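You operate a simulated robot arm through the tools that you are given. There is no shell and no other tool. Be economical: measure what you need, move in short steps, check, and stop when the job is done.

You are at the controls of a simulated robot arm. One attempt, no reset.

## Task
Set the stroke wheel to the fill card's figure and fill the cone in the slide.
Fine: one pull of the dosing lever; draw the slide out again.

Only the result counts: the job must be done as asked and must still hold three seconds after the hand-in. Knocking over, shifting, dropping, spilling or breaking anything else fails it.

## Robot
A 7-joint arm with a two-finger parallel gripper on a trunk, on a base that drives. Base frame: it is fixed to the floor where the robot stands at the start and does not move with it; the origin is under the middle of the robot, x ahead of it, y to its left, z up; the surface under the hand at the start is at about z = 860. Lengths are in mm, angles in rad, forces in N, time in s.
With the tool pointing down near the work surface it reaches from about 380 to 880 mm from the robot's upright axis, wherever it stands. Its first joint turns from -2.897 to 2.897 rad. Places, roughly: cone slide [100, -200, 1000]; wafer cone (6x6x14 cm) [100, -200, 1000]. Payload 3.43 kg.
The TCP is the grasp point between the finger pads, 34 mm short of the fingertips. In the tool frame z runs along the fingers and y along their closing line. Largest opening 128 mm; finger width 24, thickness 12; the body of the gripper, 48 by 130 mm, starts 96 mm behind the TCP.
Orientation is that of the tool frame in the base frame, as a unit quaternion [x, y, z, w]. With the fingers straight down and closing along the base's y, the tool's x points along the base's -x, its y along +y and its z along -z.

## Interface
- The arm moves only by the tool drive_tool. Its argument "series" is text: rows parted by semicolons, each of 7 numbers parted by spaces: the shift along the tool's x, y, z in units of 150 mm (1.0 is 150 mm), then the turn, a rotation vector about the tool's x, y, z in units of 60 degrees (1.0 is 60 degrees), then the gripper command, from -1 (fully open) to 1 (shut), values between in proportion. In form: x y z rx ry rz gripper; .... A call has 1 to 12 rows; each row is the pose to reach, as a shift and turn from the pose commanded when the call began, along the tool's axes at that moment. A call with a number of a shift or a turn outside -1 to 1 is refused whole. Rows are played at 5 a second. More than 50 mm and 0.15 rad between two rows, or a gripper value outside its range, and nothing of the call is played. Where a pose cannot be reached the arm comes as near as it can. A force on the tool above 90 N (or 10 N above the force at the start of the call, whichever is more), or a blocked arm, ends the call early, and 0.2 s more pass. Each finger travels about 153 mm/s and halts on what it meets, pressing with about 29 N; the grip force reading is that of the motor and also rises with nothing between the fingers. The clock runs only during rows and for 0.2 s after the last one: add rows that repeat a pose to give the fingers time. The reply holds the time, the measured pose of the TCP, the force on the tool along the base axes, the opening and the grip force, in the units named above and with some noise, with the torque about the TCP (base axes, N m) and any sound that the robot's microphone picked up.
- Cameras (640 x 400 px; columns grow to the right, rows downward): "scene" is now at [158.7, -44.6, 1541.1]; the picture's right is [-0.63, -0.78, -0.00], its down [-0.67, 0.53, -0.52] and it looks along [0.40, -0.32, -0.85] (base axes); focal length 214 px, centre (320, 200). "wrist" rides on the gripper at [76, -11, -160] in the tool frame; the picture's right is [0.15, 0.99, 0.00], its down [-0.88, 0.13, -0.46] and it looks along [-0.45, 0.07, 0.89] (tool axes); focal length 234 px, centre (320, 200). There is no depth. A picture from a camera that has moved, and an enlarged one, comes with that camera's place and axes in the base frame and with its lens.
- grab_frame(camera): a new picture of that camera. The clock stands still meanwhile.
- steer(legs): drives the robot by 1 to 6 legs, each [ahead, turn to the left] in mm and rad, along the robot's own axes; the way and the turn of a leg run together, so that a leg with both is an arc; at most 1500 mm and 3.142 rad a leg. The arm and the cameras ride along, it lands a little off, and it stops where it bumps. It gives what a move gives.
- aim_head(pan, tilt): turns the head with the scene camera to pan (to the left, within 2.304 rad either way) and tilt (down, from -0.506 to 1.204), counted from straight ahead of the robot. It gives what a move gives.
- inspect(camera, box): a new picture of the part [left, top, right, bottom] of that camera's present view, enlarged. The clock stands still meanwhile.
- hand_in(): hands the job in; it is judged then, once.

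Work in short steps. Places have to be worked out from the pictures, the camera data and where the tool is seen: move nearer, look again, correct. Check each grasp and each placing, and mend what went wrong. You have 120 turns and 82 pictures in all, those below and enlarged ones among them. Open the gripper and draw the arm clear of the work before you hand the job in, unless the task says otherwise; then end with one line.

The tools are called after "Request:" as a command line: name --argument value ..., lists and objects as JSON in quotes. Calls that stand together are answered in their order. drive_tool: Moves the arm, as the interface text tells. Its arguments: {"type":"object","properties":{"series":{"type":"string"}},"required":["series"]} The other tools are called the same way: steer (legs) drives the base; aim_head (pan, tilt) turns the head that bears the scene camera; grab_frame (camera) takes a picture; inspect (camera, box) takes an enlarged picture of a part of a camera's view; hand_in () hands the job in.

At the start:

```text
clock: 0.0
ee_pos: [444.6, -62.5, 1375.3]
ee_rot: [0.0, 1.0, -0.001, 0.0]
contact_force: [-0.4, 0.1, -1.0]
ft_torque: [0.0, -0.02, 0.01]
finger_gap: 128.3
grip_force: 0.0
robot x, y, heading: [4.5, 0.4, -0.003]
head pan, tilt: [-0.675, 1.026]
```

scene: 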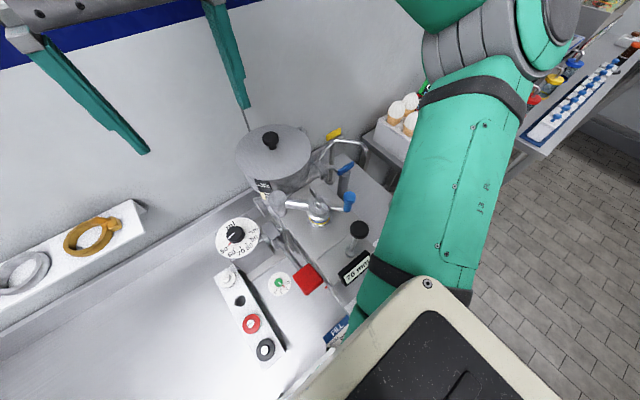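
wrist: 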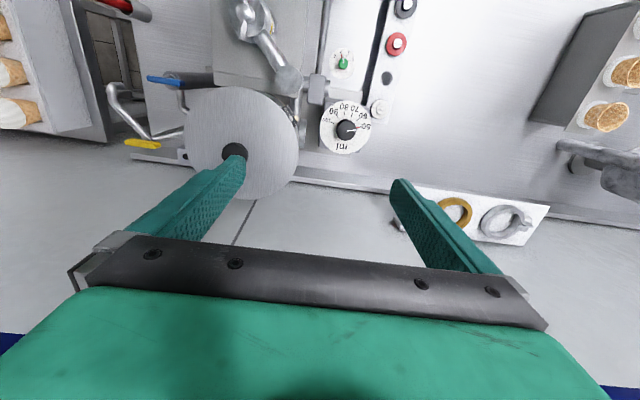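

The scene shows a machine with a stroke wheel, buttons and a card; I enlarge these to read them.

Request:
inspect --camera "scene" --box '[200, 110, 400, 370]'

Request:
inspect --camera "wrist" --box '[100, 0, 440, 210]'

```text
1.54 times, centred on (300, 240) of scene
camera zoom: at [158.7, -44.6, 1541.1], right [-0.63, -0.78, 0.0], down [-0.67, 0.53, -0.52], along [0.4, -0.32, -0.85], focal length 330 px, centre (351, 138)
```

zoom: 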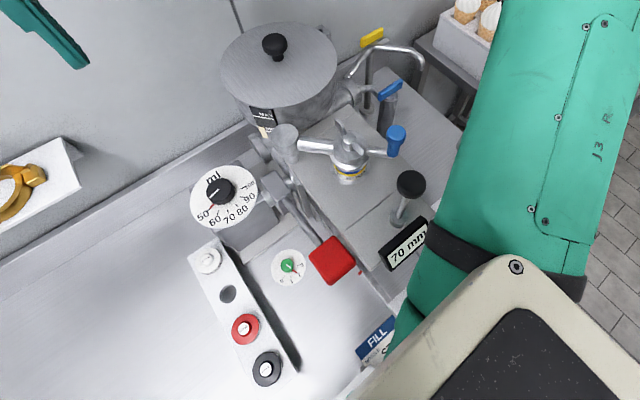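

```text
1.88 times, centred on (270, 105) of wrist
camera zoom: at [369.8, -73.2, 1537.5], right [-0.15, 0.99, 0.0], down [0.88, 0.13, 0.46], along [0.45, 0.07, -0.89], focal length 441 px, centre (414, 379)
```

zoom: 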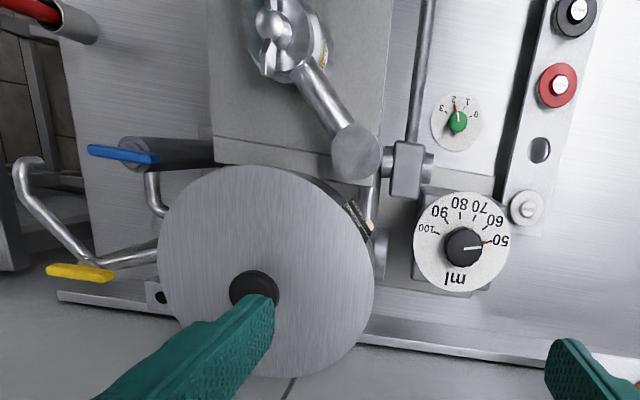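

The card and slide are too near the robot (x≈100), hidden under the arm. I drive back a little with the hand high to get them in view.

Request:
steer --legs '[[-350, 0]]'

Request:
grab_frame --camera "scene"

Request:
grab_frame --camera "wrist"

```text
clock: 2.3
ee_pos: [86.7, -58.6, 1375.1]
ee_rot: [-0.005, 1.0, 0.0, 0.0]
contact_force: [0.1, 0.4, 0.1]
ft_torque: [-0.03, -0.01, -0.01]
finger_gap: 128.0
grip_force: 0.0
robot x, y, heading: [-358.0, -3.1, 0.006]
head pan, tilt: [-0.675, 1.026]
```

```text
77 pictures are left
camera scene: at [-200.2, -44.8, 1541.1], right [-0.62, -0.79, 0.0], down [-0.67, 0.53, -0.52], along [0.41, -0.32, -0.85], focal length 214 px, centre (320, 200)
```

scene: 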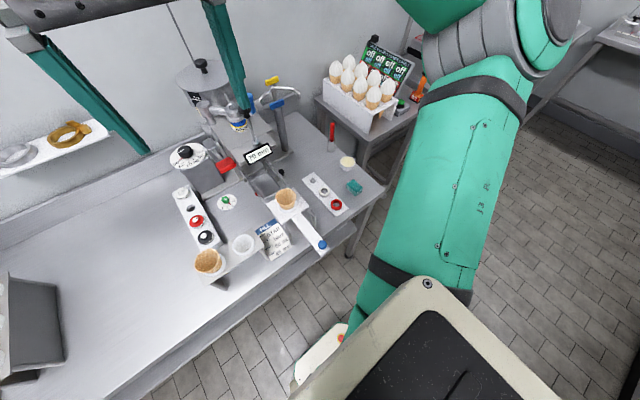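

```text
76 pictures are left
camera wrist: at [11.2, -71.4, 1537.5], right [-0.16, 0.99, 0.0], down [0.88, 0.14, 0.46], along [0.45, 0.07, -0.89], focal length 234 px, centre (320, 200)
```

wrist: 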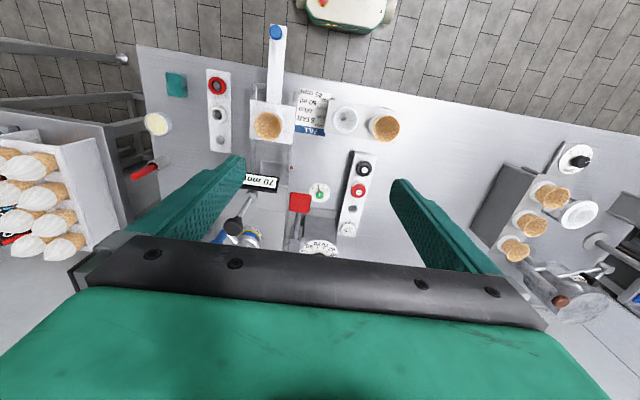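

Request:
inspect --camera "wrist" --box '[280, 70, 380, 150]'

Request:
inspect --camera "scene" --box '[160, 50, 370, 280]'

```text
5.00 times, centred on (330, 110) of wrist
camera zoom: at [11.2, -71.4, 1537.5], right [-0.16, 0.99, 0.0], down [0.88, 0.14, 0.46], along [0.45, 0.07, -0.89], focal length 1171 px, centre (270, 650)
```

zoom: 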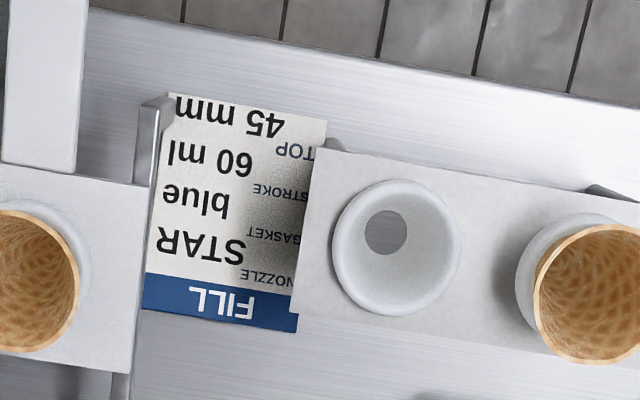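

```text
1.74 times, centred on (265, 165) of scene
camera zoom: at [-200.2, -44.8, 1541.1], right [-0.62, -0.79, 0.0], down [-0.67, 0.53, -0.52], along [0.41, -0.32, -0.85], focal length 373 px, centre (416, 261)
```

zoom: 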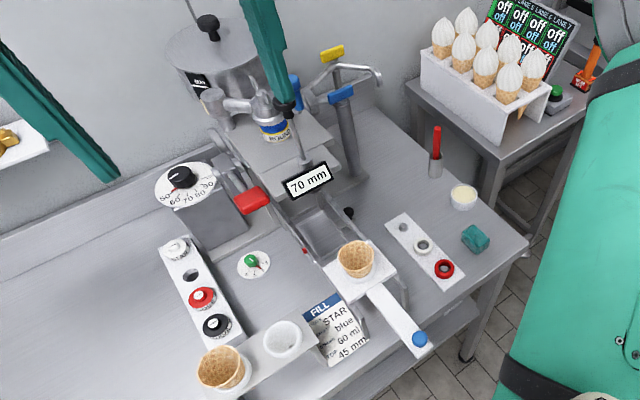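

The card asks for 60 ml stroke; the wheel now reads about 50. I shift the hand left to clear the scene camera's view of the machine.

Request:
drive_tool --series "0 0.33 0 0 0 0 -1;0 0.66 0 0 0 0 -1;0 0.99 0 0 0 0 -1;0.3 1 0 0 0 0 -1"

Request:
drive_tool --series "0 0.33 0 0 0 0 -1;0 0.66 0 0 0 0 -1;0 0.99 0 0 0 0 -1"

Request:
aim_head --pan -0.3 --tilt 0.75

Request:
grab_frame --camera "scene"

```text
clock: 3.3
ee_pos: [41.4, 86.0, 1378.3]
ee_rot: [-0.004, 1.0, 0.0, -0.001]
contact_force: [0.3, -0.2, 0.0]
ft_torque: [0.03, 0.01, -0.02]
finger_gap: 127.8
grip_force: 0.1
robot x, y, heading: [-359.9, -3.3, 0.006]
head pan, tilt: [-0.675, 1.026]
```

```text
clock: 4.1
ee_pos: [40.4, 238.6, 1381.6]
ee_rot: [-0.005, 1.0, 0.0, 0.001]
contact_force: [0.5, -0.3, 0.8]
ft_torque: [0.12, 0.02, -0.03]
finger_gap: 127.9
grip_force: 0.2
robot x, y, heading: [-358.6, 0.0, 0.005]
head pan, tilt: [-0.675, 1.026]
```

```text
clock: 5.0
ee_pos: [41.2, 237.3, 1381.0]
ee_rot: [-0.004, 1.0, 0.0, 0.0]
contact_force: [0.6, 0.4, -0.6]
ft_torque: [0.0, 0.01, 0.01]
finger_gap: 128.0
grip_force: 0.0
robot x, y, heading: [-360.3, -1.2, 0.007]
head pan, tilt: [-0.3, 0.75]
```

```text
73 pictures are left
camera scene: at [-174.3, -26.4, 1561.9], right [-0.29, -0.96, 0.0], down [-0.65, 0.2, -0.73], along [0.7, -0.21, -0.68], focal length 214 px, centre (320, 200)
```

scene: 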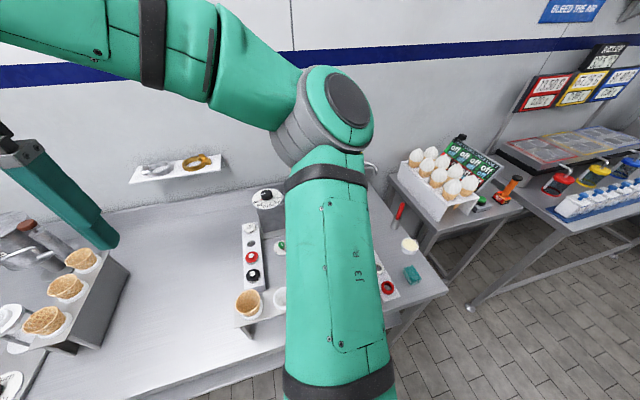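

The elbow now blocks the view. I read the "BLEED THE AIR" sign, then plan for wrist camera views.

Request:
aim_head --pan -0.7 --tilt 0.4

Request:
grab_frame --camera "scene"

```text
clock: 5.8
ee_pos: [39.3, 238.6, 1381.4]
ee_rot: [-0.005, 1.0, 0.001, 0.0]
contact_force: [-0.7, -0.2, -0.4]
ft_torque: [0.03, 0.02, 0.02]
finger_gap: 128.1
grip_force: 0.1
robot x, y, heading: [-360.8, 0.5, 0.004]
head pan, tilt: [-0.7, 0.4]
```

```text
72 pictures are left
camera scene: at [-182.2, -61.5, 1593.0], right [-0.64, -0.77, 0.0], down [-0.3, 0.25, -0.92], along [0.71, -0.59, -0.39], focal length 214 px, centre (320, 200)
```

scene: 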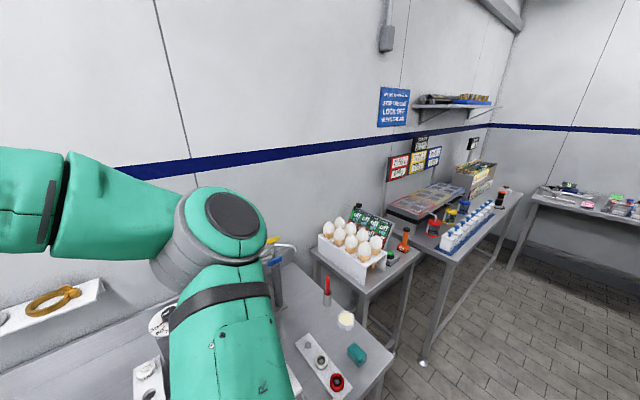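

Request:
inspect --camera "scene" --box '[370, 75, 450, 185]'

Request:
inspect --camera "scene" --box '[310, 190, 420, 270]'

```text
3.64 times, centred on (410, 130) of scene
camera zoom: at [-182.2, -61.5, 1593.0], right [-0.64, -0.77, 0.0], down [-0.3, 0.25, -0.92], along [0.71, -0.59, -0.39], focal length 780 px, centre (-7, 454)
```

zoom: 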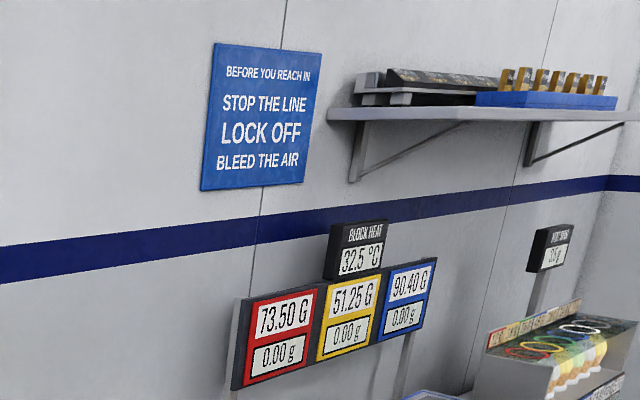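

```text
5.00 times, centred on (365, 230) of scene
camera zoom: at [-182.2, -61.5, 1593.0], right [-0.64, -0.77, 0.0], down [-0.3, 0.25, -0.92], along [0.71, -0.59, -0.39], focal length 1072 px, centre (95, 50)
```

zoom: 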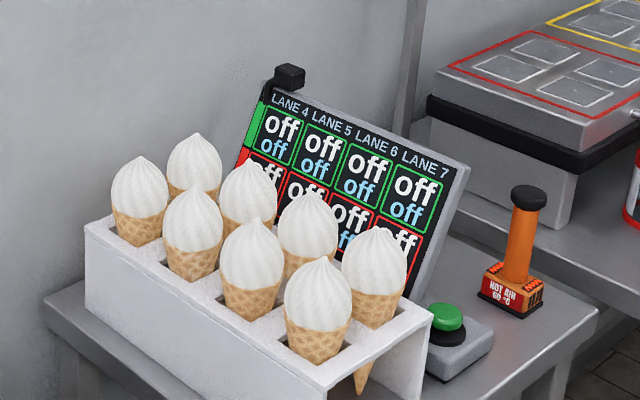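

Those are other stations. Now I bring the hand over the front of the machine, keeping high, to look with the wrist camera (pot lid knob judged at about [473,-169,1240]).

Request:
drive_tool --series "0 -0.33 0 0 0 0 -1;0 -0.66 0 0 0 0 -1;0 -0.99 0 0 0 0 -1;0 -0.99 0 0 0 0 -1"

Request:
drive_tool --series "0 -0.33 0 0 0 0 -1;-0.1 -0.63 0 0 0 0 -1;-0.25 -0.9 0 0 0 0 -1;-0.4 -1 0 0 0 0 -1"

Request:
drive_tool --series "-0.1 -0.3 0 0 0 0 -1;-0.25 -0.58 0 0 0 0 -1;-0.4 -0.8 0 0 0 0 -1;-0.4 -0.8 0 0 0 0 -1"

Request:
grab_frame --camera "wrist"

Request:
aim_head --pan -0.3 --tilt 0.9

Request:
grab_frame --camera "scene"

```text
clock: 6.8
ee_pos: [42.7, 89.1, 1377.0]
ee_rot: [-0.006, 1.0, 0.0, 0.0]
contact_force: [0.2, 0.5, 0.6]
ft_torque: [-0.03, 0.01, 0.02]
finger_gap: 128.0
grip_force: 0.0
robot x, y, heading: [-359.5, -0.2, 0.011]
head pan, tilt: [-0.7, 0.4]
```

```text
clock: 7.8
ee_pos: [106.6, -58.7, 1376.6]
ee_rot: [-0.006, 1.0, 0.0, 0.0]
contact_force: [-0.3, -0.4, -0.1]
ft_torque: [-0.03, 0.02, -0.05]
finger_gap: 127.9
grip_force: 0.1
robot x, y, heading: [-363.3, -0.5, 0.005]
head pan, tilt: [-0.7, 0.4]
```

```text
clock: 8.8
ee_pos: [163.0, -178.6, 1377.7]
ee_rot: [-0.004, 1.0, 0.0, 0.0]
contact_force: [-0.6, 0.4, -0.7]
ft_torque: [-0.03, -0.02, -0.02]
finger_gap: 127.8
grip_force: 0.2
robot x, y, heading: [-357.0, -0.6, 0.011]
head pan, tilt: [-0.7, 0.4]
```

```text
69 pictures are left
camera wrist: at [87.2, -190.5, 1539.2], right [-0.16, 0.99, 0.0], down [0.88, 0.14, 0.46], along [0.45, 0.07, -0.89], focal length 234 px, centre (320, 200)
```

wrist: 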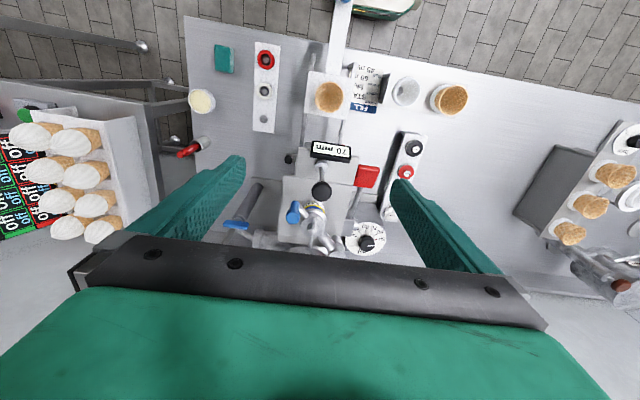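

```text
clock: 9.8
ee_pos: [162.6, -178.2, 1377.3]
ee_rot: [-0.005, 1.0, 0.0, 0.0]
contact_force: [-1.1, 0.6, 0.3]
ft_torque: [0.0, 0.04, -0.01]
finger_gap: 128.1
grip_force: 0.1
robot x, y, heading: [-360.9, -0.8, 0.01]
head pan, tilt: [-0.3, 0.901]
```

```text
68 pictures are left
camera scene: at [-181.3, -24.4, 1550.1], right [-0.29, -0.96, 0.0], down [-0.75, 0.23, -0.62], along [0.6, -0.18, -0.78], focal length 214 px, centre (320, 200)
```

scene: 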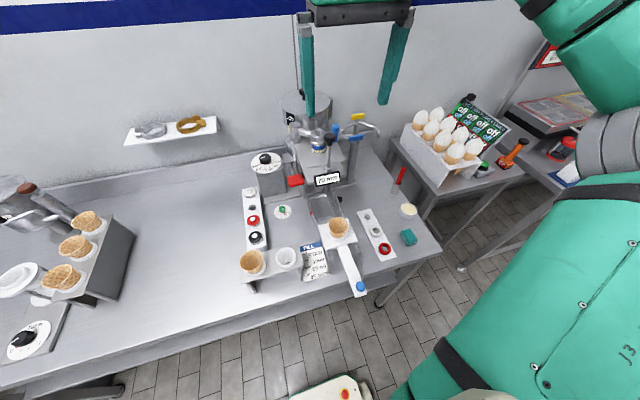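

Both views show the machine. I enlarge each.

Request:
inspect --camera "scene" --box '[230, 85, 400, 195]'

Request:
inspect --camera "scene" --box '[270, 170, 420, 300]'

Request:
inspect --camera "wrist" --box '[220, 130, 400, 250]'

```text
3.64 times, centred on (315, 140) of scene
camera zoom: at [-181.3, -24.4, 1550.1], right [-0.29, -0.96, 0.0], down [-0.75, 0.23, -0.62], along [0.6, -0.18, -0.78], focal length 780 px, centre (338, 418)
```

zoom: 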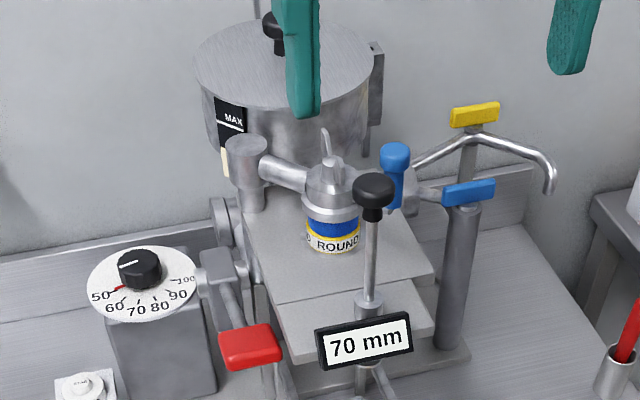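

```text
3.08 times, centred on (345, 235) of scene
camera zoom: at [-181.3, -24.4, 1550.1], right [-0.29, -0.96, 0.0], down [-0.75, 0.23, -0.62], along [0.6, -0.18, -0.78], focal length 660 px, centre (243, 92)
```

zoom: 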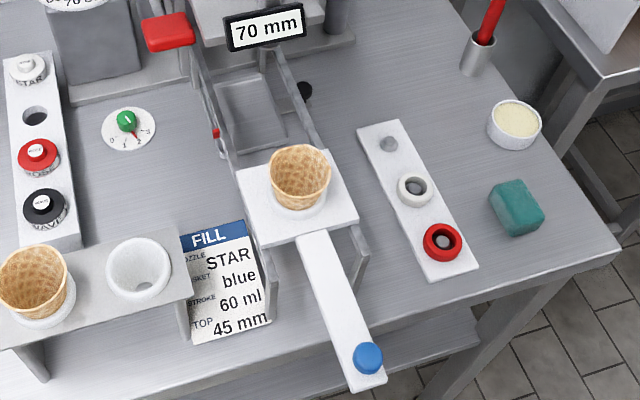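

```text
3.33 times, centred on (310, 190) of wrist
camera zoom: at [87.1, -190.1, 1539.2], right [-0.16, 0.99, 0.0], down [0.88, 0.14, 0.46], along [0.45, 0.07, -0.89], focal length 781 px, centre (353, 233)
```

zoom: 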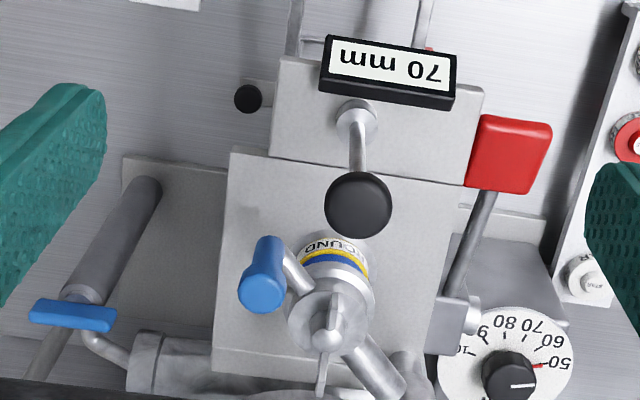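

Estimates: wheel knob (452,-7,1038), red dosing lever paddle (235,-78,1120) with pivot at (343,-75,1118), cone rim (114,-167,1023), slide's blue knob (-55,-162,~1010), nozzle (320,-170). The wheel comes first: move the hand over it, high, and turn the tool 90° so the gripper clears the pot.

Request:
drive_tool --series "-0.24 0.14 0 0 0 0 -1;-0.48 0.28 0 0 0 0 -1;-0.72 0.42 0 0 0 0 -1;-0.96 0.57 0 0 0 0 -1;-0.96 0.57 0 0 0 0 -1"

Request:
drive_tool --series "-0.24 0.14 0 0 0 0 -1;-0.48 0.28 0 0 0 0 -1;-0.72 0.42 0 0 0 0 -1;-0.9 0.55 0 0 0 0 -1;-0.9 0.55 0 0 0 0 -1"

Request:
drive_tool --series "0 0 0 0 0 0.14 -1;0 0 0 0 0 0.28 -1;0 0 0 0 0 0.42 -1;0 0 0 0 0 0.56 -1;0 0 0 0 0 0.7 -1;0 0 0 0 0 0.84 -1;0 0 0 0 0 0.98 -1;0 0 0 0 0 0.98 -1"

Request:
drive_tool --series "0 0 0 0 0 0.14 -1;0 0 0 0 0 0.28 -1;0 0 0 0 0 0.42 -1;0 0 0 0 0 0.52 -1;0 0 0 0 0 0.52 -1"

Request:
grab_frame --camera "wrist"

```text
clock: 11.0
ee_pos: [308.8, -92.1, 1374.5]
ee_rot: [-0.004, 1.0, 0.0, 0.0]
contact_force: [0.0, -0.5, 0.2]
ft_torque: [0.03, -0.01, 0.02]
finger_gap: 128.1
grip_force: 0.1
robot x, y, heading: [-358.7, -2.3, 0.009]
head pan, tilt: [-0.3, 0.901]
```

```text
clock: 12.2
ee_pos: [432.5, -7.8, 1368.2]
ee_rot: [-0.004, 1.0, -0.001, 0.001]
contact_force: [1.0, 0.0, 0.0]
ft_torque: [0.02, -0.01, -0.03]
finger_gap: 128.2
grip_force: 0.1
out of reach, approached as far as the arm can: row 4, 5
robot x, y, heading: [-358.0, -1.4, 0.011]
head pan, tilt: [-0.3, 0.901]
```

```text
clock: 14.0
ee_pos: [429.8, -6.9, 1369.4]
ee_rot: [0.488, 0.873, -0.001, 0.0]
contact_force: [0.0, -0.1, -0.7]
ft_torque: [-0.02, -0.02, 0.01]
finger_gap: 128.1
grip_force: 0.0
robot x, y, heading: [-355.4, -1.9, 0.011]
head pan, tilt: [-0.3, 0.901]
```

```text
clock: 15.2
ee_pos: [430.6, -7.9, 1370.1]
ee_rot: [0.705, 0.71, 0.0, 0.001]
contact_force: [-0.2, -0.2, 0.1]
ft_torque: [0.01, -0.01, 0.05]
finger_gap: 128.1
grip_force: 0.0
robot x, y, heading: [-357.4, -2.1, 0.01]
head pan, tilt: [-0.3, 0.901]
```

```text
64 pictures are left
camera wrist: at [418.0, 67.7, 1531.3], right [0.99, 0.15, 0.0], down [0.14, -0.88, 0.46], along [0.07, -0.45, -0.89], focal length 234 px, centre (320, 200)
```

wrist: 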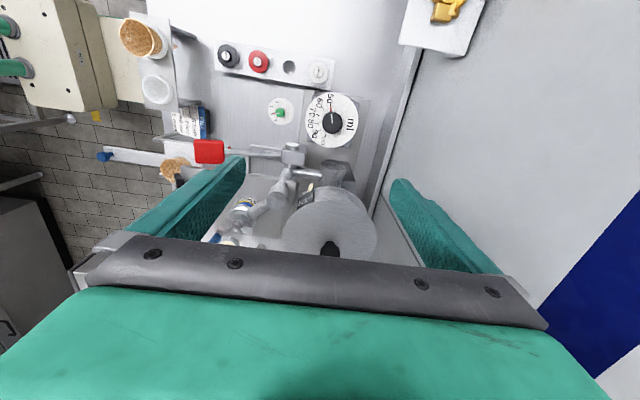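

The knob is refined to (455,-5). I descend above it to look closely, keeping the narrow side toward the pot.

Request:
drive_tool --series "0 0 0.3 0 0 0 -1;0 0 0.6 0 0 0 -1;0.01 0.1 0.85 0 0 0 -1;0.02 0.165 1 0 0 0 -1;0.02 0.165 1 0 0 0 -1"

Request:
drive_tool --series "0 0 0.25 0 0 0 -1;0 0 0.5 0 0 0 -1;0 0 0.5 0 0 0 -1"

Request:
grab_frame --camera "wrist"

Request:
inspect --camera "scene" --box '[220, 100, 330, 200]'

```text
clock: 16.4
ee_pos: [454.6, -4.5, 1219.3]
ee_rot: [0.704, 0.71, 0.0, 0.0]
contact_force: [0.2, -0.3, -0.4]
ft_torque: [0.05, 0.03, -0.03]
finger_gap: 127.8
grip_force: 0.0
robot x, y, heading: [-362.7, 0.0, 0.009]
head pan, tilt: [-0.3, 0.901]
```

```text
clock: 17.2
ee_pos: [451.5, -2.0, 1144.7]
ee_rot: [0.703, 0.711, -0.001, 0.0]
contact_force: [-0.9, -0.2, 0.0]
ft_torque: [0.01, -0.03, 0.03]
finger_gap: 128.0
grip_force: 0.2
robot x, y, heading: [-362.0, -0.2, 0.013]
head pan, tilt: [-0.3, 0.901]
```

```text
63 pictures are left
camera wrist: at [439.5, 73.6, 1305.6], right [0.99, 0.16, 0.0], down [0.14, -0.88, 0.46], along [0.07, -0.45, -0.89], focal length 234 px, centre (320, 200)
```

wrist: 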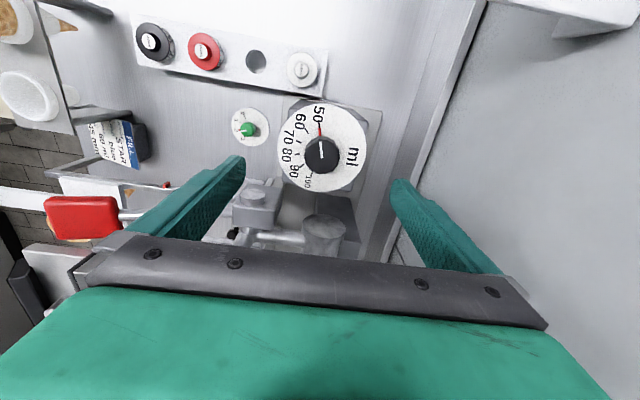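

```text
4.00 times, centred on (275, 150) of scene
camera zoom: at [-182.2, -23.8, 1550.0], right [-0.28, -0.96, 0.0], down [-0.75, 0.22, -0.62], along [0.6, -0.18, -0.78], focal length 858 px, centre (500, 400)
```

zoom: 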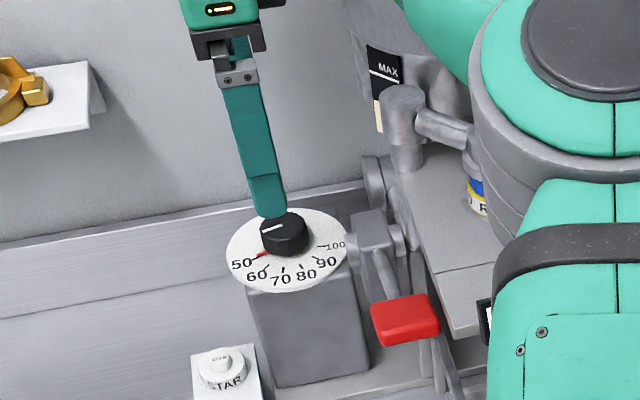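

Request:
inspect --camera "wrist" --box '[260, 85, 390, 205]'

```text
3.33 times, centred on (325, 145) of wrist
camera zoom: at [439.5, 73.6, 1305.6], right [0.99, 0.16, 0.0], down [0.14, -0.88, 0.46], along [0.07, -0.45, -0.89], focal length 781 px, centre (303, 383)
```

zoom: 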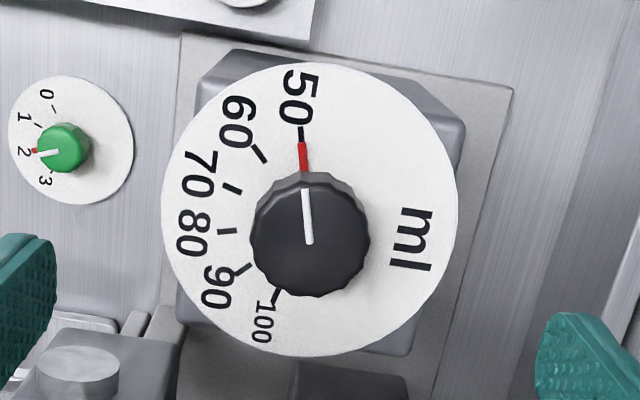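

Pointer sits on 50; ticks are about 30.5° apart and 60 lies counter-clockwise from above. Knob centre (453.5,-4.4), dial top ≈1016, knob top ≈1042. I descend with the gripper part open to a TCP of ~1056.

Request:
drive_tool --series "0 0 0.1 0 0 0 -0.25;-0.008 0.01 0.3 0 0 0 -0.25;-0.008 0.01 0.5 0 0 0 -0.25;-0.008 0.01 0.58 0 0 0 -0.25;-0.008 0.01 0.58 0 0 0 -0.25"

Request:
inspect --camera "scene" --box '[220, 100, 330, 200]'

Request:
grab_frame --camera "wrist"

```text
clock: 18.4
ee_pos: [455.7, -8.8, 1056.7]
ee_rot: [0.704, 0.711, 0.0, 0.0]
contact_force: [-0.4, -1.1, 0.5]
ft_torque: [0.01, 0.03, -0.01]
finger_gap: 80.0
grip_force: 0.1
robot x, y, heading: [-360.7, -3.7, 0.006]
head pan, tilt: [-0.3, 0.901]
```

```text
4.00 times, centred on (275, 150) of scene
camera zoom: at [-181.5, -24.2, 1550.0], right [-0.29, -0.96, 0.0], down [-0.75, 0.22, -0.62], along [0.6, -0.18, -0.78], focal length 858 px, centre (500, 400)
```

zoom: 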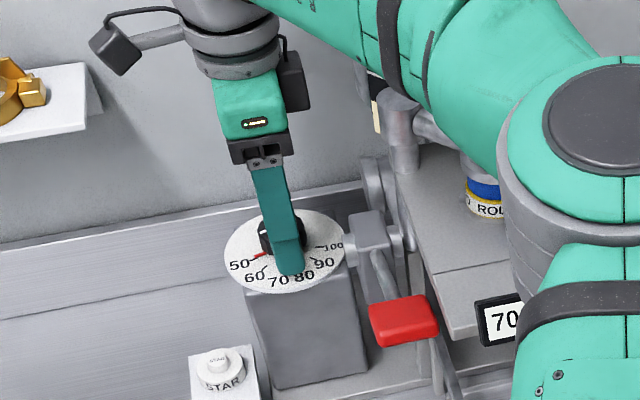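

```text
59 pictures are left
camera wrist: at [443.5, 68.6, 1219.2], right [0.99, 0.16, 0.0], down [0.14, -0.88, 0.46], along [0.07, -0.45, -0.89], focal length 234 px, centre (320, 200)
```

wrist: 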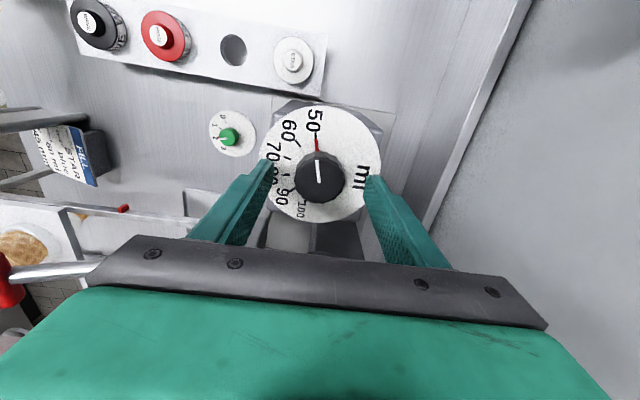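

Request:
inspect --camera "wrist" --box '[240, 90, 400, 240]'

```text
2.67 times, centred on (320, 165) of wrist
camera zoom: at [443.5, 68.6, 1219.2], right [0.99, 0.16, 0.0], down [0.14, -0.88, 0.46], along [0.07, -0.45, -0.89], focal length 624 px, centre (320, 293)
```

zoom: 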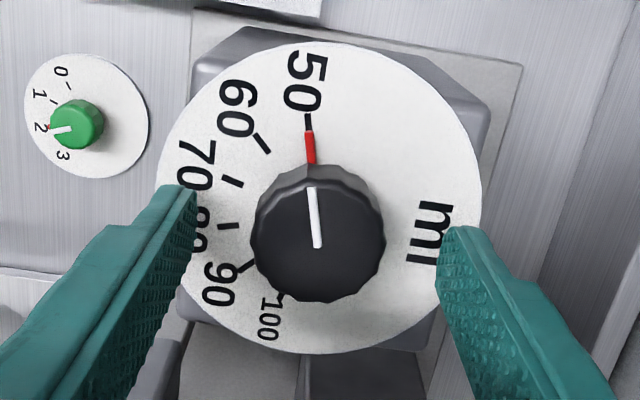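

The knob centre is ~4.5 mm to +y of the TCP; I correct this and close on the knob.

Request:
drive_tool --series "0.03 -0.005 0 0 0 0 -0.25;0.03 -0.005 0 0 0 0 0.3;0.03 -0.005 0 0 0 0 1;0.03 -0.005 0 0 0 0 1;0.03 -0.005 0 0 0 0 1"

```text
clock: 19.6
ee_pos: [454.2, -1.8, 1057.1]
ee_rot: [0.704, 0.71, -0.002, 0.0]
contact_force: [-10.4, -1.1, -1.2]
ft_torque: [-0.06, 0.43, -0.03]
finger_gap: 41.2
grip_force: 44.9
robot x, y, heading: [-362.6, -5.9, 0.009]
head pan, tilt: [-0.3, 0.901]
```

Gripping the knob (41 mm). Turn it ~30° counter-clockwise (tool −z) gently.

Request:
drive_tool --series "0 0 0 0 0 -0.1 1;0 0 0 0 0 -0.2 1;0 0 0 0 0 -0.3 1;0 0 0 0 0 -0.4 1;0 0 0 0 0 -0.5 1;0 0 0 0 0 -0.5 1"

Request:
inspect --camera "wrist" --box '[240, 90, 400, 240]'

```text
clock: 21.0
ee_pos: [452.5, -2.2, 1057.2]
ee_rot: [0.496, 0.868, -0.002, -0.002]
contact_force: [-46.1, -10.3, -8.6]
ft_torque: [0.26, 1.48, -0.15]
finger_gap: 41.2
grip_force: 44.7
robot x, y, heading: [-357.7, 3.7, 0.01]
head pan, tilt: [-0.3, 0.901]
```

```text
2.67 times, centred on (320, 165) of wrist
camera zoom: at [406.2, 57.6, 1219.6], right [0.78, 0.63, -0.01], down [0.56, -0.69, 0.45], along [0.28, -0.36, -0.89], focal length 624 px, centre (320, 293)
```

zoom: 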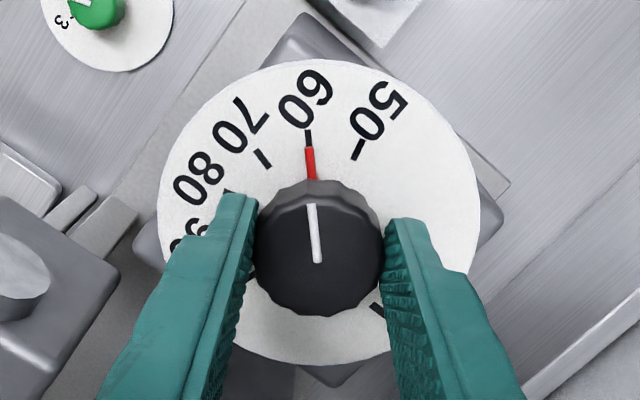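

The pointer is on the 60 tick. I open the fingers and check it stays.

Request:
drive_tool --series "0 0 0 0 0 0 0;0 0 0 0 0 0 -0.4;0 0 0 0 0 0 -0.4;0 0 -0.1 0 0 0 -0.4;0 0 -0.3 0 0 0 -0.4;0 0 -0.5 0 0 0 -0.4;0 0 -0.5 0 0 0 -0.4"

Request:
inspect --camera "wrist" --box '[250, 80, 390, 200]'

```text
clock: 22.6
ee_pos: [458.4, -2.5, 1130.9]
ee_rot: [0.496, 0.869, 0.0, 0.001]
contact_force: [0.2, 0.7, 0.3]
ft_torque: [0.04, -0.01, 0.01]
finger_gap: 89.5
grip_force: 0.1
robot x, y, heading: [-359.9, 1.2, 0.003]
head pan, tilt: [-0.3, 0.901]
```

```text
3.33 times, centred on (320, 140) of wrist
camera zoom: at [409.6, 57.2, 1292.7], right [0.78, 0.63, 0.0], down [0.56, -0.69, 0.46], along [0.29, -0.35, -0.89], focal length 781 px, centre (320, 400)
```

zoom: 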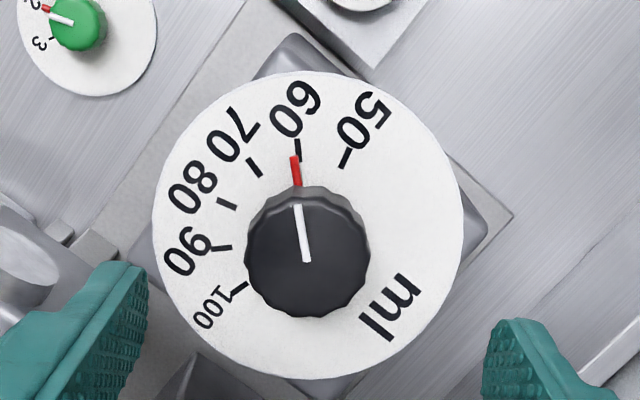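

The pointer looks near 60 but maybe a touch past; I enlarge further.

Request:
inspect --camera "wrist" --box '[285, 95, 345, 140]'

```text
8.89 times, centred on (315, 118) of wrist
camera zoom: at [409.6, 57.2, 1292.7], right [0.78, 0.63, 0.0], down [0.56, -0.69, 0.46], along [0.29, -0.35, -0.89], focal length 2082 px, centre (364, 933)
```

zoom: 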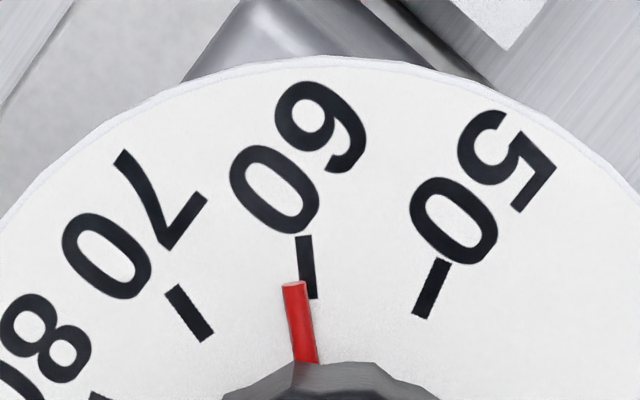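

Pointer is about 4° past the 60 tick (~61.5 ml) and the TCP sat ~3.5 mm too far in +x. I re-centre, go down and regrip.

Request:
drive_tool --series "0.013 -0.02 0.2 0 0 0 -0.4;0.013 -0.02 0.4 0 0 0 -0.4;0.013 -0.02 0.5 0 0 0 -0.4;0.013 -0.02 0.5 0 0 0 0;0.013 -0.02 0.5 0 0 0 0.2;0.013 -0.02 0.5 0 0 0 0.35;0.013 -0.02 0.5 0 0 0 1;0.013 -0.02 0.5 0 0 0 1"

Request:
inspect --camera "wrist" --box '[280, 110, 360, 170]'

```text
clock: 24.4
ee_pos: [451.8, -1.6, 1056.1]
ee_rot: [0.496, 0.868, 0.0, 0.0]
contact_force: [3.3, 3.0, -2.3]
ft_torque: [0.41, -0.1, 0.04]
finger_gap: 41.5
grip_force: 44.8
robot x, y, heading: [-356.1, -1.3, 0.007]
head pan, tilt: [-0.3, 0.901]
```

```text
6.67 times, centred on (320, 140) of wrist
camera zoom: at [404.2, 57.9, 1217.4], right [0.78, 0.63, 0.0], down [0.56, -0.69, 0.46], along [0.29, -0.35, -0.89], focal length 1561 px, centre (320, 600)
```

zoom: 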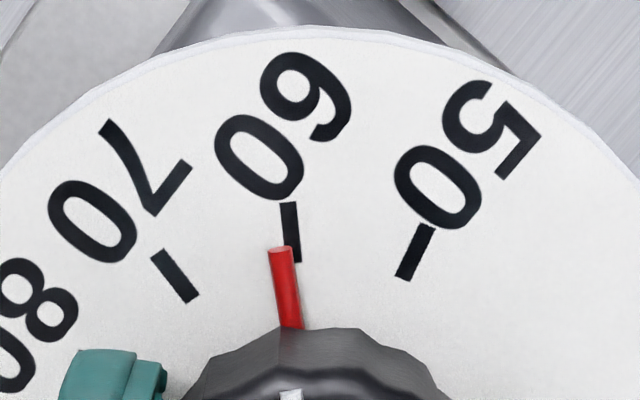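

Well centred now. I turn back ~4.3°.

Request:
drive_tool --series "0 0 0 0 0 0.04 1;0 0 0 0 0 0.072 1;0 0 0 0 0 0.072 1;0 0 0 0 0 0.072 1"

Request:
inspect --camera "wrist" --box '[280, 110, 360, 170]'

```text
clock: 25.4
ee_pos: [452.8, -2.1, 1056.3]
ee_rot: [0.528, 0.849, 0.0, -0.001]
contact_force: [13.6, 3.3, -23.8]
ft_torque: [0.25, -0.54, 0.02]
finger_gap: 41.5
grip_force: 45.1
robot x, y, heading: [-362.0, -6.8, 0.01]
head pan, tilt: [-0.3, 0.901]
```

```text
6.67 times, centred on (320, 140) of wrist
camera zoom: at [409.3, 61.7, 1217.4], right [0.82, 0.57, 0.0], down [0.51, -0.73, 0.46], along [0.26, -0.38, -0.89], focal length 1561 px, centre (320, 600)
```

zoom: 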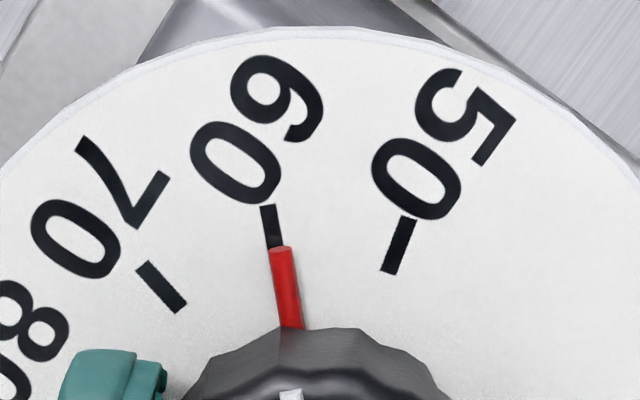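

On the tick within about 1°. Release slowly and raise, then recheck.

Request:
drive_tool --series "0 0 0 0 0 0 0.3;0 0 0 0 0 0 0.1;0 0 0 0 0 0 -0.4;0 0 0 0 0 0 -0.4;0 0 -0.25 0 0 0 -0.4;0 0 -0.5 0 0 0 -0.4;0 0 -0.5 0 0 0 -0.4"

Request:
inspect --camera "wrist" --box '[280, 90, 360, 150]'

```text
clock: 27.0
ee_pos: [452.8, -2.6, 1133.2]
ee_rot: [0.529, 0.849, 0.0, 0.0]
contact_force: [-0.6, 0.0, 0.0]
ft_torque: [-0.01, -0.02, -0.01]
finger_gap: 89.7
grip_force: 0.0
robot x, y, heading: [-361.1, -1.7, 0.01]
head pan, tilt: [-0.3, 0.901]
```

```text
6.67 times, centred on (320, 120) of wrist
camera zoom: at [409.3, 59.7, 1295.4], right [0.82, 0.57, 0.0], down [0.51, -0.73, 0.46], along [0.26, -0.37, -0.89], focal length 1561 px, centre (320, 733)
```

zoom: 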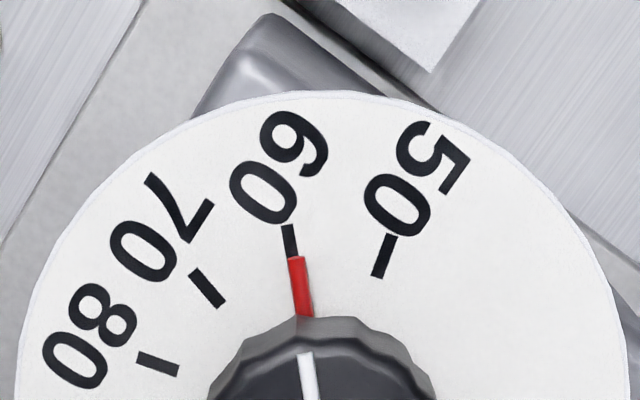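

Wheel is on 60. I rise, back off, and turn the tool back to its default yaw.

Request:
drive_tool --series "0 0 -0.3 0 0 0 -0.4;0 0 -0.6 0 0 0 -0.4;0 0 -0.95 0 0 0 -0.4;0.12 -0.25 -1 0 0 0 -1;0.24 -0.5 -1 0 0 0 -1;0.36 -0.75 -1 0 0 0 -1;0.36 -0.75 -1 0 0 0 -1"

Request:
drive_tool --series "0 0 -0.1 0 0 -0.14 -1;0 0 -0.2 0 0 -0.28 -1;0 0 -0.3 0 0 -0.42 -1;0 0 -0.4 0 0 -0.56 -1;0 0 -0.4 0 0 -0.7 -1;0 0 -0.4 0 0 -0.84 -1;0 0 -0.4 0 0 -0.95 -1;0 0 -0.4 0 0 -0.95 -1"

Request:
drive_tool --series "0 0 0 0 0 -0.114 -1;0 0 0 0 0 -0.114 -1"

```text
refused: row 3 steps farther than a row can; nothing moved
```

```text
clock: 28.8
ee_pos: [450.2, -0.7, 1193.2]
ee_rot: [0.058, 0.998, -0.001, 0.0]
contact_force: [0.7, 0.0, -1.3]
ft_torque: [0.0, 0.0, -0.01]
finger_gap: 128.0
grip_force: 0.0
robot x, y, heading: [-357.9, -0.0, 0.004]
head pan, tilt: [-0.3, 0.901]
```

```text
clock: 29.4
ee_pos: [449.2, -0.0, 1192.4]
ee_rot: [-0.001, 1.0, 0.001, 0.001]
contact_force: [-0.1, 0.1, 0.0]
ft_torque: [-0.01, 0.03, 0.03]
finger_gap: 127.9
grip_force: 0.0
robot x, y, heading: [-358.6, -2.4, 0.008]
head pan, tilt: [-0.3, 0.901]
```

The first call was refused but the turn ran without contact. Now at (449,0,1192); rise straight up, then back.

Request:
drive_tool --series "0 0.05 -0.3 0 0 0 -1;0 0.05 -0.6 0 0 0 -1;0 0.05 -0.9 0 0 0 -1;0.3 0.05 -1 0 0 0 -1;0.6 0.05 -1 0 0 0 -1;0.9 0.05 -1 0 0 0 -1;0.9 0.05 -1 0 0 0 -1"

Request:
steer --legs '[[-220, 0]]'

Request:
grab_frame --camera "scene"

Request:
grab_frame --camera "wrist"

```text
clock: 31.0
ee_pos: [315.0, 5.5, 1346.4]
ee_rot: [0.0, 1.0, 0.001, 0.0]
contact_force: [0.1, -0.5, -0.3]
ft_torque: [0.03, 0.05, -0.03]
finger_gap: 128.0
grip_force: 0.2
robot x, y, heading: [-361.9, -0.5, 0.009]
head pan, tilt: [-0.3, 0.901]
```

```text
clock: 32.8
ee_pos: [99.9, 0.5, 1346.5]
ee_rot: [0.0, 1.0, 0.0, 0.002]
contact_force: [0.3, 0.8, -1.4]
ft_torque: [0.01, -0.01, 0.01]
finger_gap: 128.1
grip_force: 0.1
robot x, y, heading: [-576.1, -0.2, 0.006]
head pan, tilt: [-0.3, 0.901]
stopped in leg 1: the robot was blocked; the commanded pose is now the measured one
```

```text
51 pictures are left
camera scene: at [-397.2, -26.7, 1550.0], right [-0.29, -0.96, 0.0], down [-0.75, 0.23, -0.62], along [0.59, -0.18, -0.78], focal length 214 px, centre (320, 200)
```

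scene: 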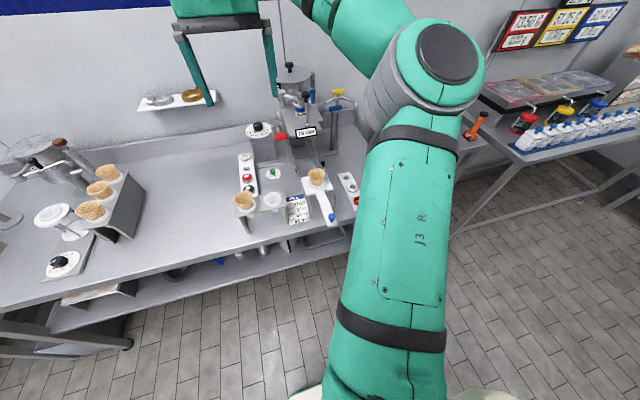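

```text
50 pictures are left
camera wrist: at [24.0, -9.5, 1507.7], right [-0.15, 0.99, 0.0], down [0.88, 0.13, 0.46], along [0.45, 0.07, -0.89], focal length 234 px, centre (320, 200)
```

wrist: 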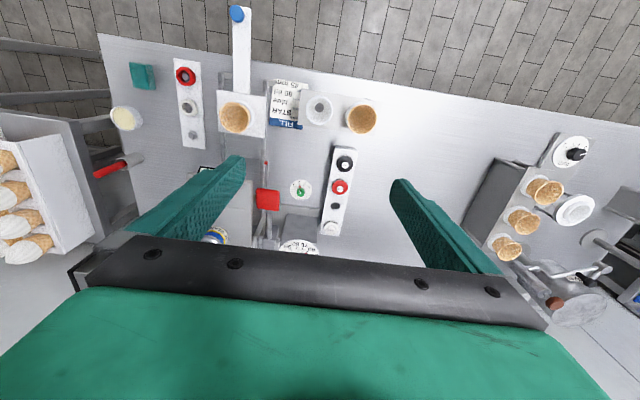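

The base stopped at x=-576, good enough (knob at 520, lever at 810 from the axis). I bring the hand over the slide's blue knob.

Request:
drive_tool --series "0.2 -0.2 0 0 0 0 -1;0.4 -0.4 0 0 0 0 -1;0.6 -0.6 0.1 0 0 0 -1;0.8 -0.8 0.2 0 0 0 -1;1 -0.95 0.35 0 0 0 -1;1 -1 0.6 0 0 0 -1;1 -1 0.6 0 0 0 -1"

Request:
grab_frame --camera "wrist"

Request:
grab_frame --camera "scene"

```text
clock: 34.4
ee_pos: [-49.3, -150.1, 1258.4]
ee_rot: [0.0, 1.0, -0.001, 0.001]
contact_force: [-0.3, -0.3, -0.6]
ft_torque: [-0.01, -0.02, -0.02]
finger_gap: 127.9
grip_force: 0.2
robot x, y, heading: [-578.5, -3.2, 0.008]
head pan, tilt: [-0.3, 0.901]
```

```text
49 pictures are left
camera wrist: at [-125.4, -160.6, 1420.3], right [-0.15, 0.99, 0.0], down [0.88, 0.13, 0.46], along [0.45, 0.07, -0.89], focal length 234 px, centre (320, 200)
```

wrist: 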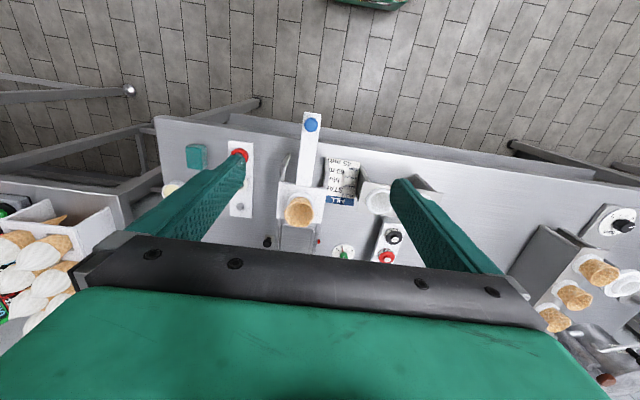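

```text
48 pictures are left
camera scene: at [-397.3, -26.7, 1550.0], right [-0.29, -0.96, 0.0], down [-0.75, 0.23, -0.62], along [0.59, -0.18, -0.78], focal length 214 px, centre (320, 200)
```

scene: 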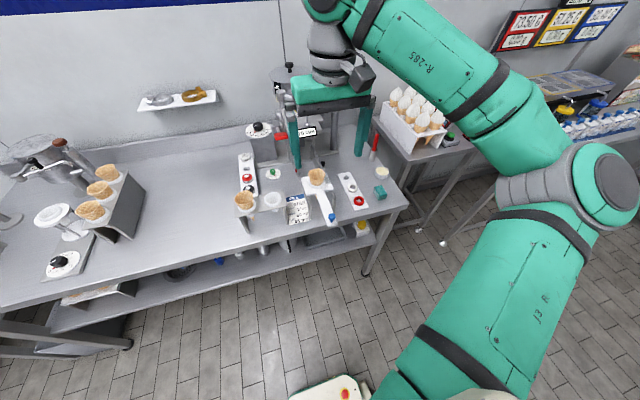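

Request:
inspect --camera "scene" --box '[280, 160, 380, 240]'

Request:
inspect --camera "wrist" --box '[250, 100, 370, 260]'

```text
5.00 times, centred on (330, 200) of scene
camera zoom: at [-397.3, -26.7, 1550.0], right [-0.29, -0.96, 0.0], down [-0.75, 0.23, -0.62], along [0.59, -0.18, -0.78], focal length 1072 px, centre (270, 200)
```

zoom: 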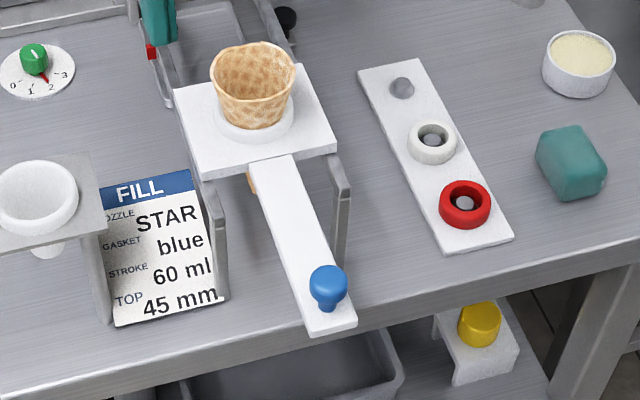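

```text
2.50 times, centred on (310, 180) of wrist
camera zoom: at [-125.4, -160.6, 1420.3], right [-0.15, 0.99, 0.0], down [0.88, 0.13, 0.46], along [0.45, 0.07, -0.89], focal length 585 px, centre (345, 250)
```

zoom: 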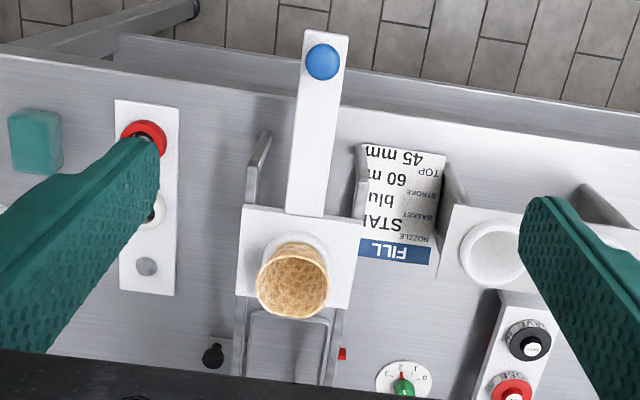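

Blue knob is a mushroom ~27 mm wide with head centre ≈(-57,-165,1000). Since a rod with a ball (218,-168,1255) stands ahead, I tilt the hand 30° back so it clears when pushing in, then descend partway.

Request:
drive_tool --series "0 0 0 0 -0.125 0 -1;0 0 0 0 -0.25 0 -1;0 0 0 0 -0.375 0 -0.5;0 0 0 0 -0.5 0 -0.1;0 0 0 0 -0.5 0 -0.1"

Request:
drive_tool --series "0.14 -0.025 0.19 0 0 0 -0.1;0.28 -0.05 0.38 0 0 0 -0.1;0.42 -0.075 0.57 0 0 0 -0.1;0.565 -0.1 0.751 0 0 0 -0.1;0.565 -0.1 0.751 0 0 0 -0.1"

Request:
grab_frame --camera "wrist"

Request:
inspect --camera "scene" --box '[270, 130, 390, 230]'

```text
clock: 35.6
ee_pos: [-49.4, -148.8, 1256.4]
ee_rot: [0.001, 0.966, 0.001, 0.26]
contact_force: [0.0, 0.0, 0.4]
ft_torque: [-0.02, -0.02, 0.0]
finger_gap: 70.6
grip_force: 0.1
robot x, y, heading: [-575.7, 1.7, 0.014]
head pan, tilt: [-0.3, 0.901]
```

```text
clock: 36.8
ee_pos: [-68.8, -164.1, 1115.5]
ee_rot: [0.0, 0.966, -0.001, 0.26]
contact_force: [0.0, 0.5, 0.1]
ft_torque: [-0.04, 0.0, 0.02]
finger_gap: 70.4
grip_force: 0.1
robot x, y, heading: [-575.8, -6.6, 0.008]
head pan, tilt: [-0.3, 0.901]
```

```text
45 pictures are left
camera wrist: at [-214.4, -174.9, 1217.7], right [-0.13, 0.99, -0.07], down [0.53, 0.13, 0.84], along [0.84, 0.07, -0.54], focal length 234 px, centre (320, 200)
```

wrist: 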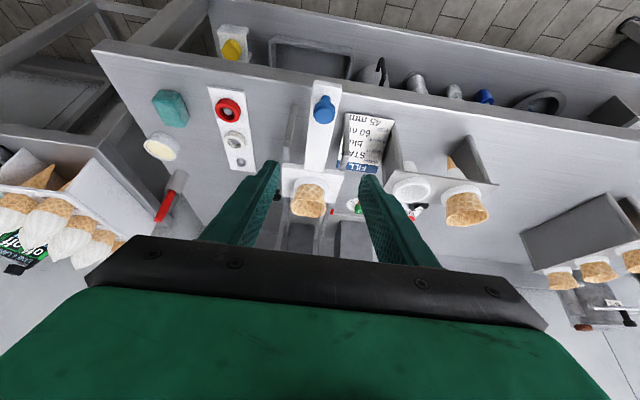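

```text
4.00 times, centred on (330, 180) of scene
camera zoom: at [-397.3, -26.8, 1550.1], right [-0.29, -0.96, 0.0], down [-0.75, 0.23, -0.62], along [0.59, -0.18, -0.78], focal length 858 px, centre (280, 280)
```

zoom: 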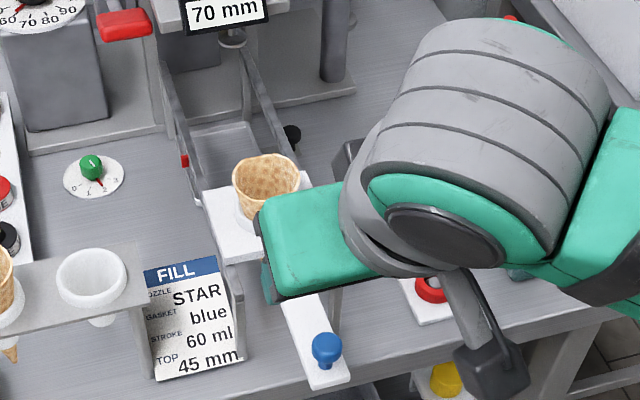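

Knob head confirmed at (-57,-166,997). I descend the last 98 mm around it.

Request:
drive_tool --series "0.1 -0.01 0.18 0 0 0 -0.1;0.2 -0.01 0.36 0 0 0 -0.1;0.32 -0.01 0.57 0 0 0 -0.1;0.32 -0.01 0.57 0 0 0 -0.1"

Request:
grab_frame --camera "wrist"

```text
clock: 37.8
ee_pos: [-68.4, -165.5, 1018.9]
ee_rot: [0.0, 0.966, 0.0, 0.259]
contact_force: [-0.2, -0.1, -0.3]
ft_torque: [0.0, 0.01, 0.02]
finger_gap: 70.2
grip_force: 0.1
robot x, y, heading: [-573.9, -4.5, 0.014]
head pan, tilt: [-0.3, 0.901]
```

```text
43 pictures are left
camera wrist: at [-213.6, -177.4, 1120.2], right [-0.13, 0.99, -0.07], down [0.53, 0.13, 0.84], along [0.84, 0.07, -0.54], focal length 234 px, centre (320, 200)
```

wrist: 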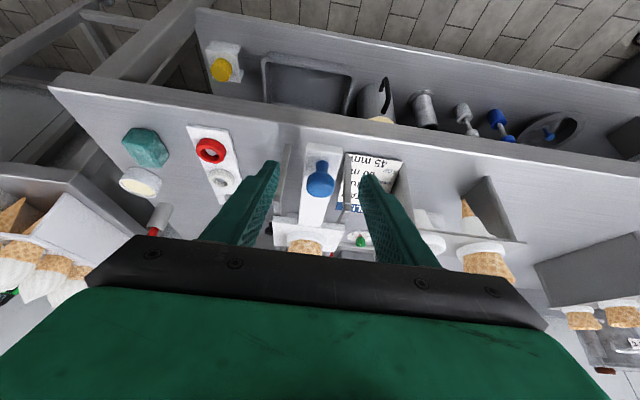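

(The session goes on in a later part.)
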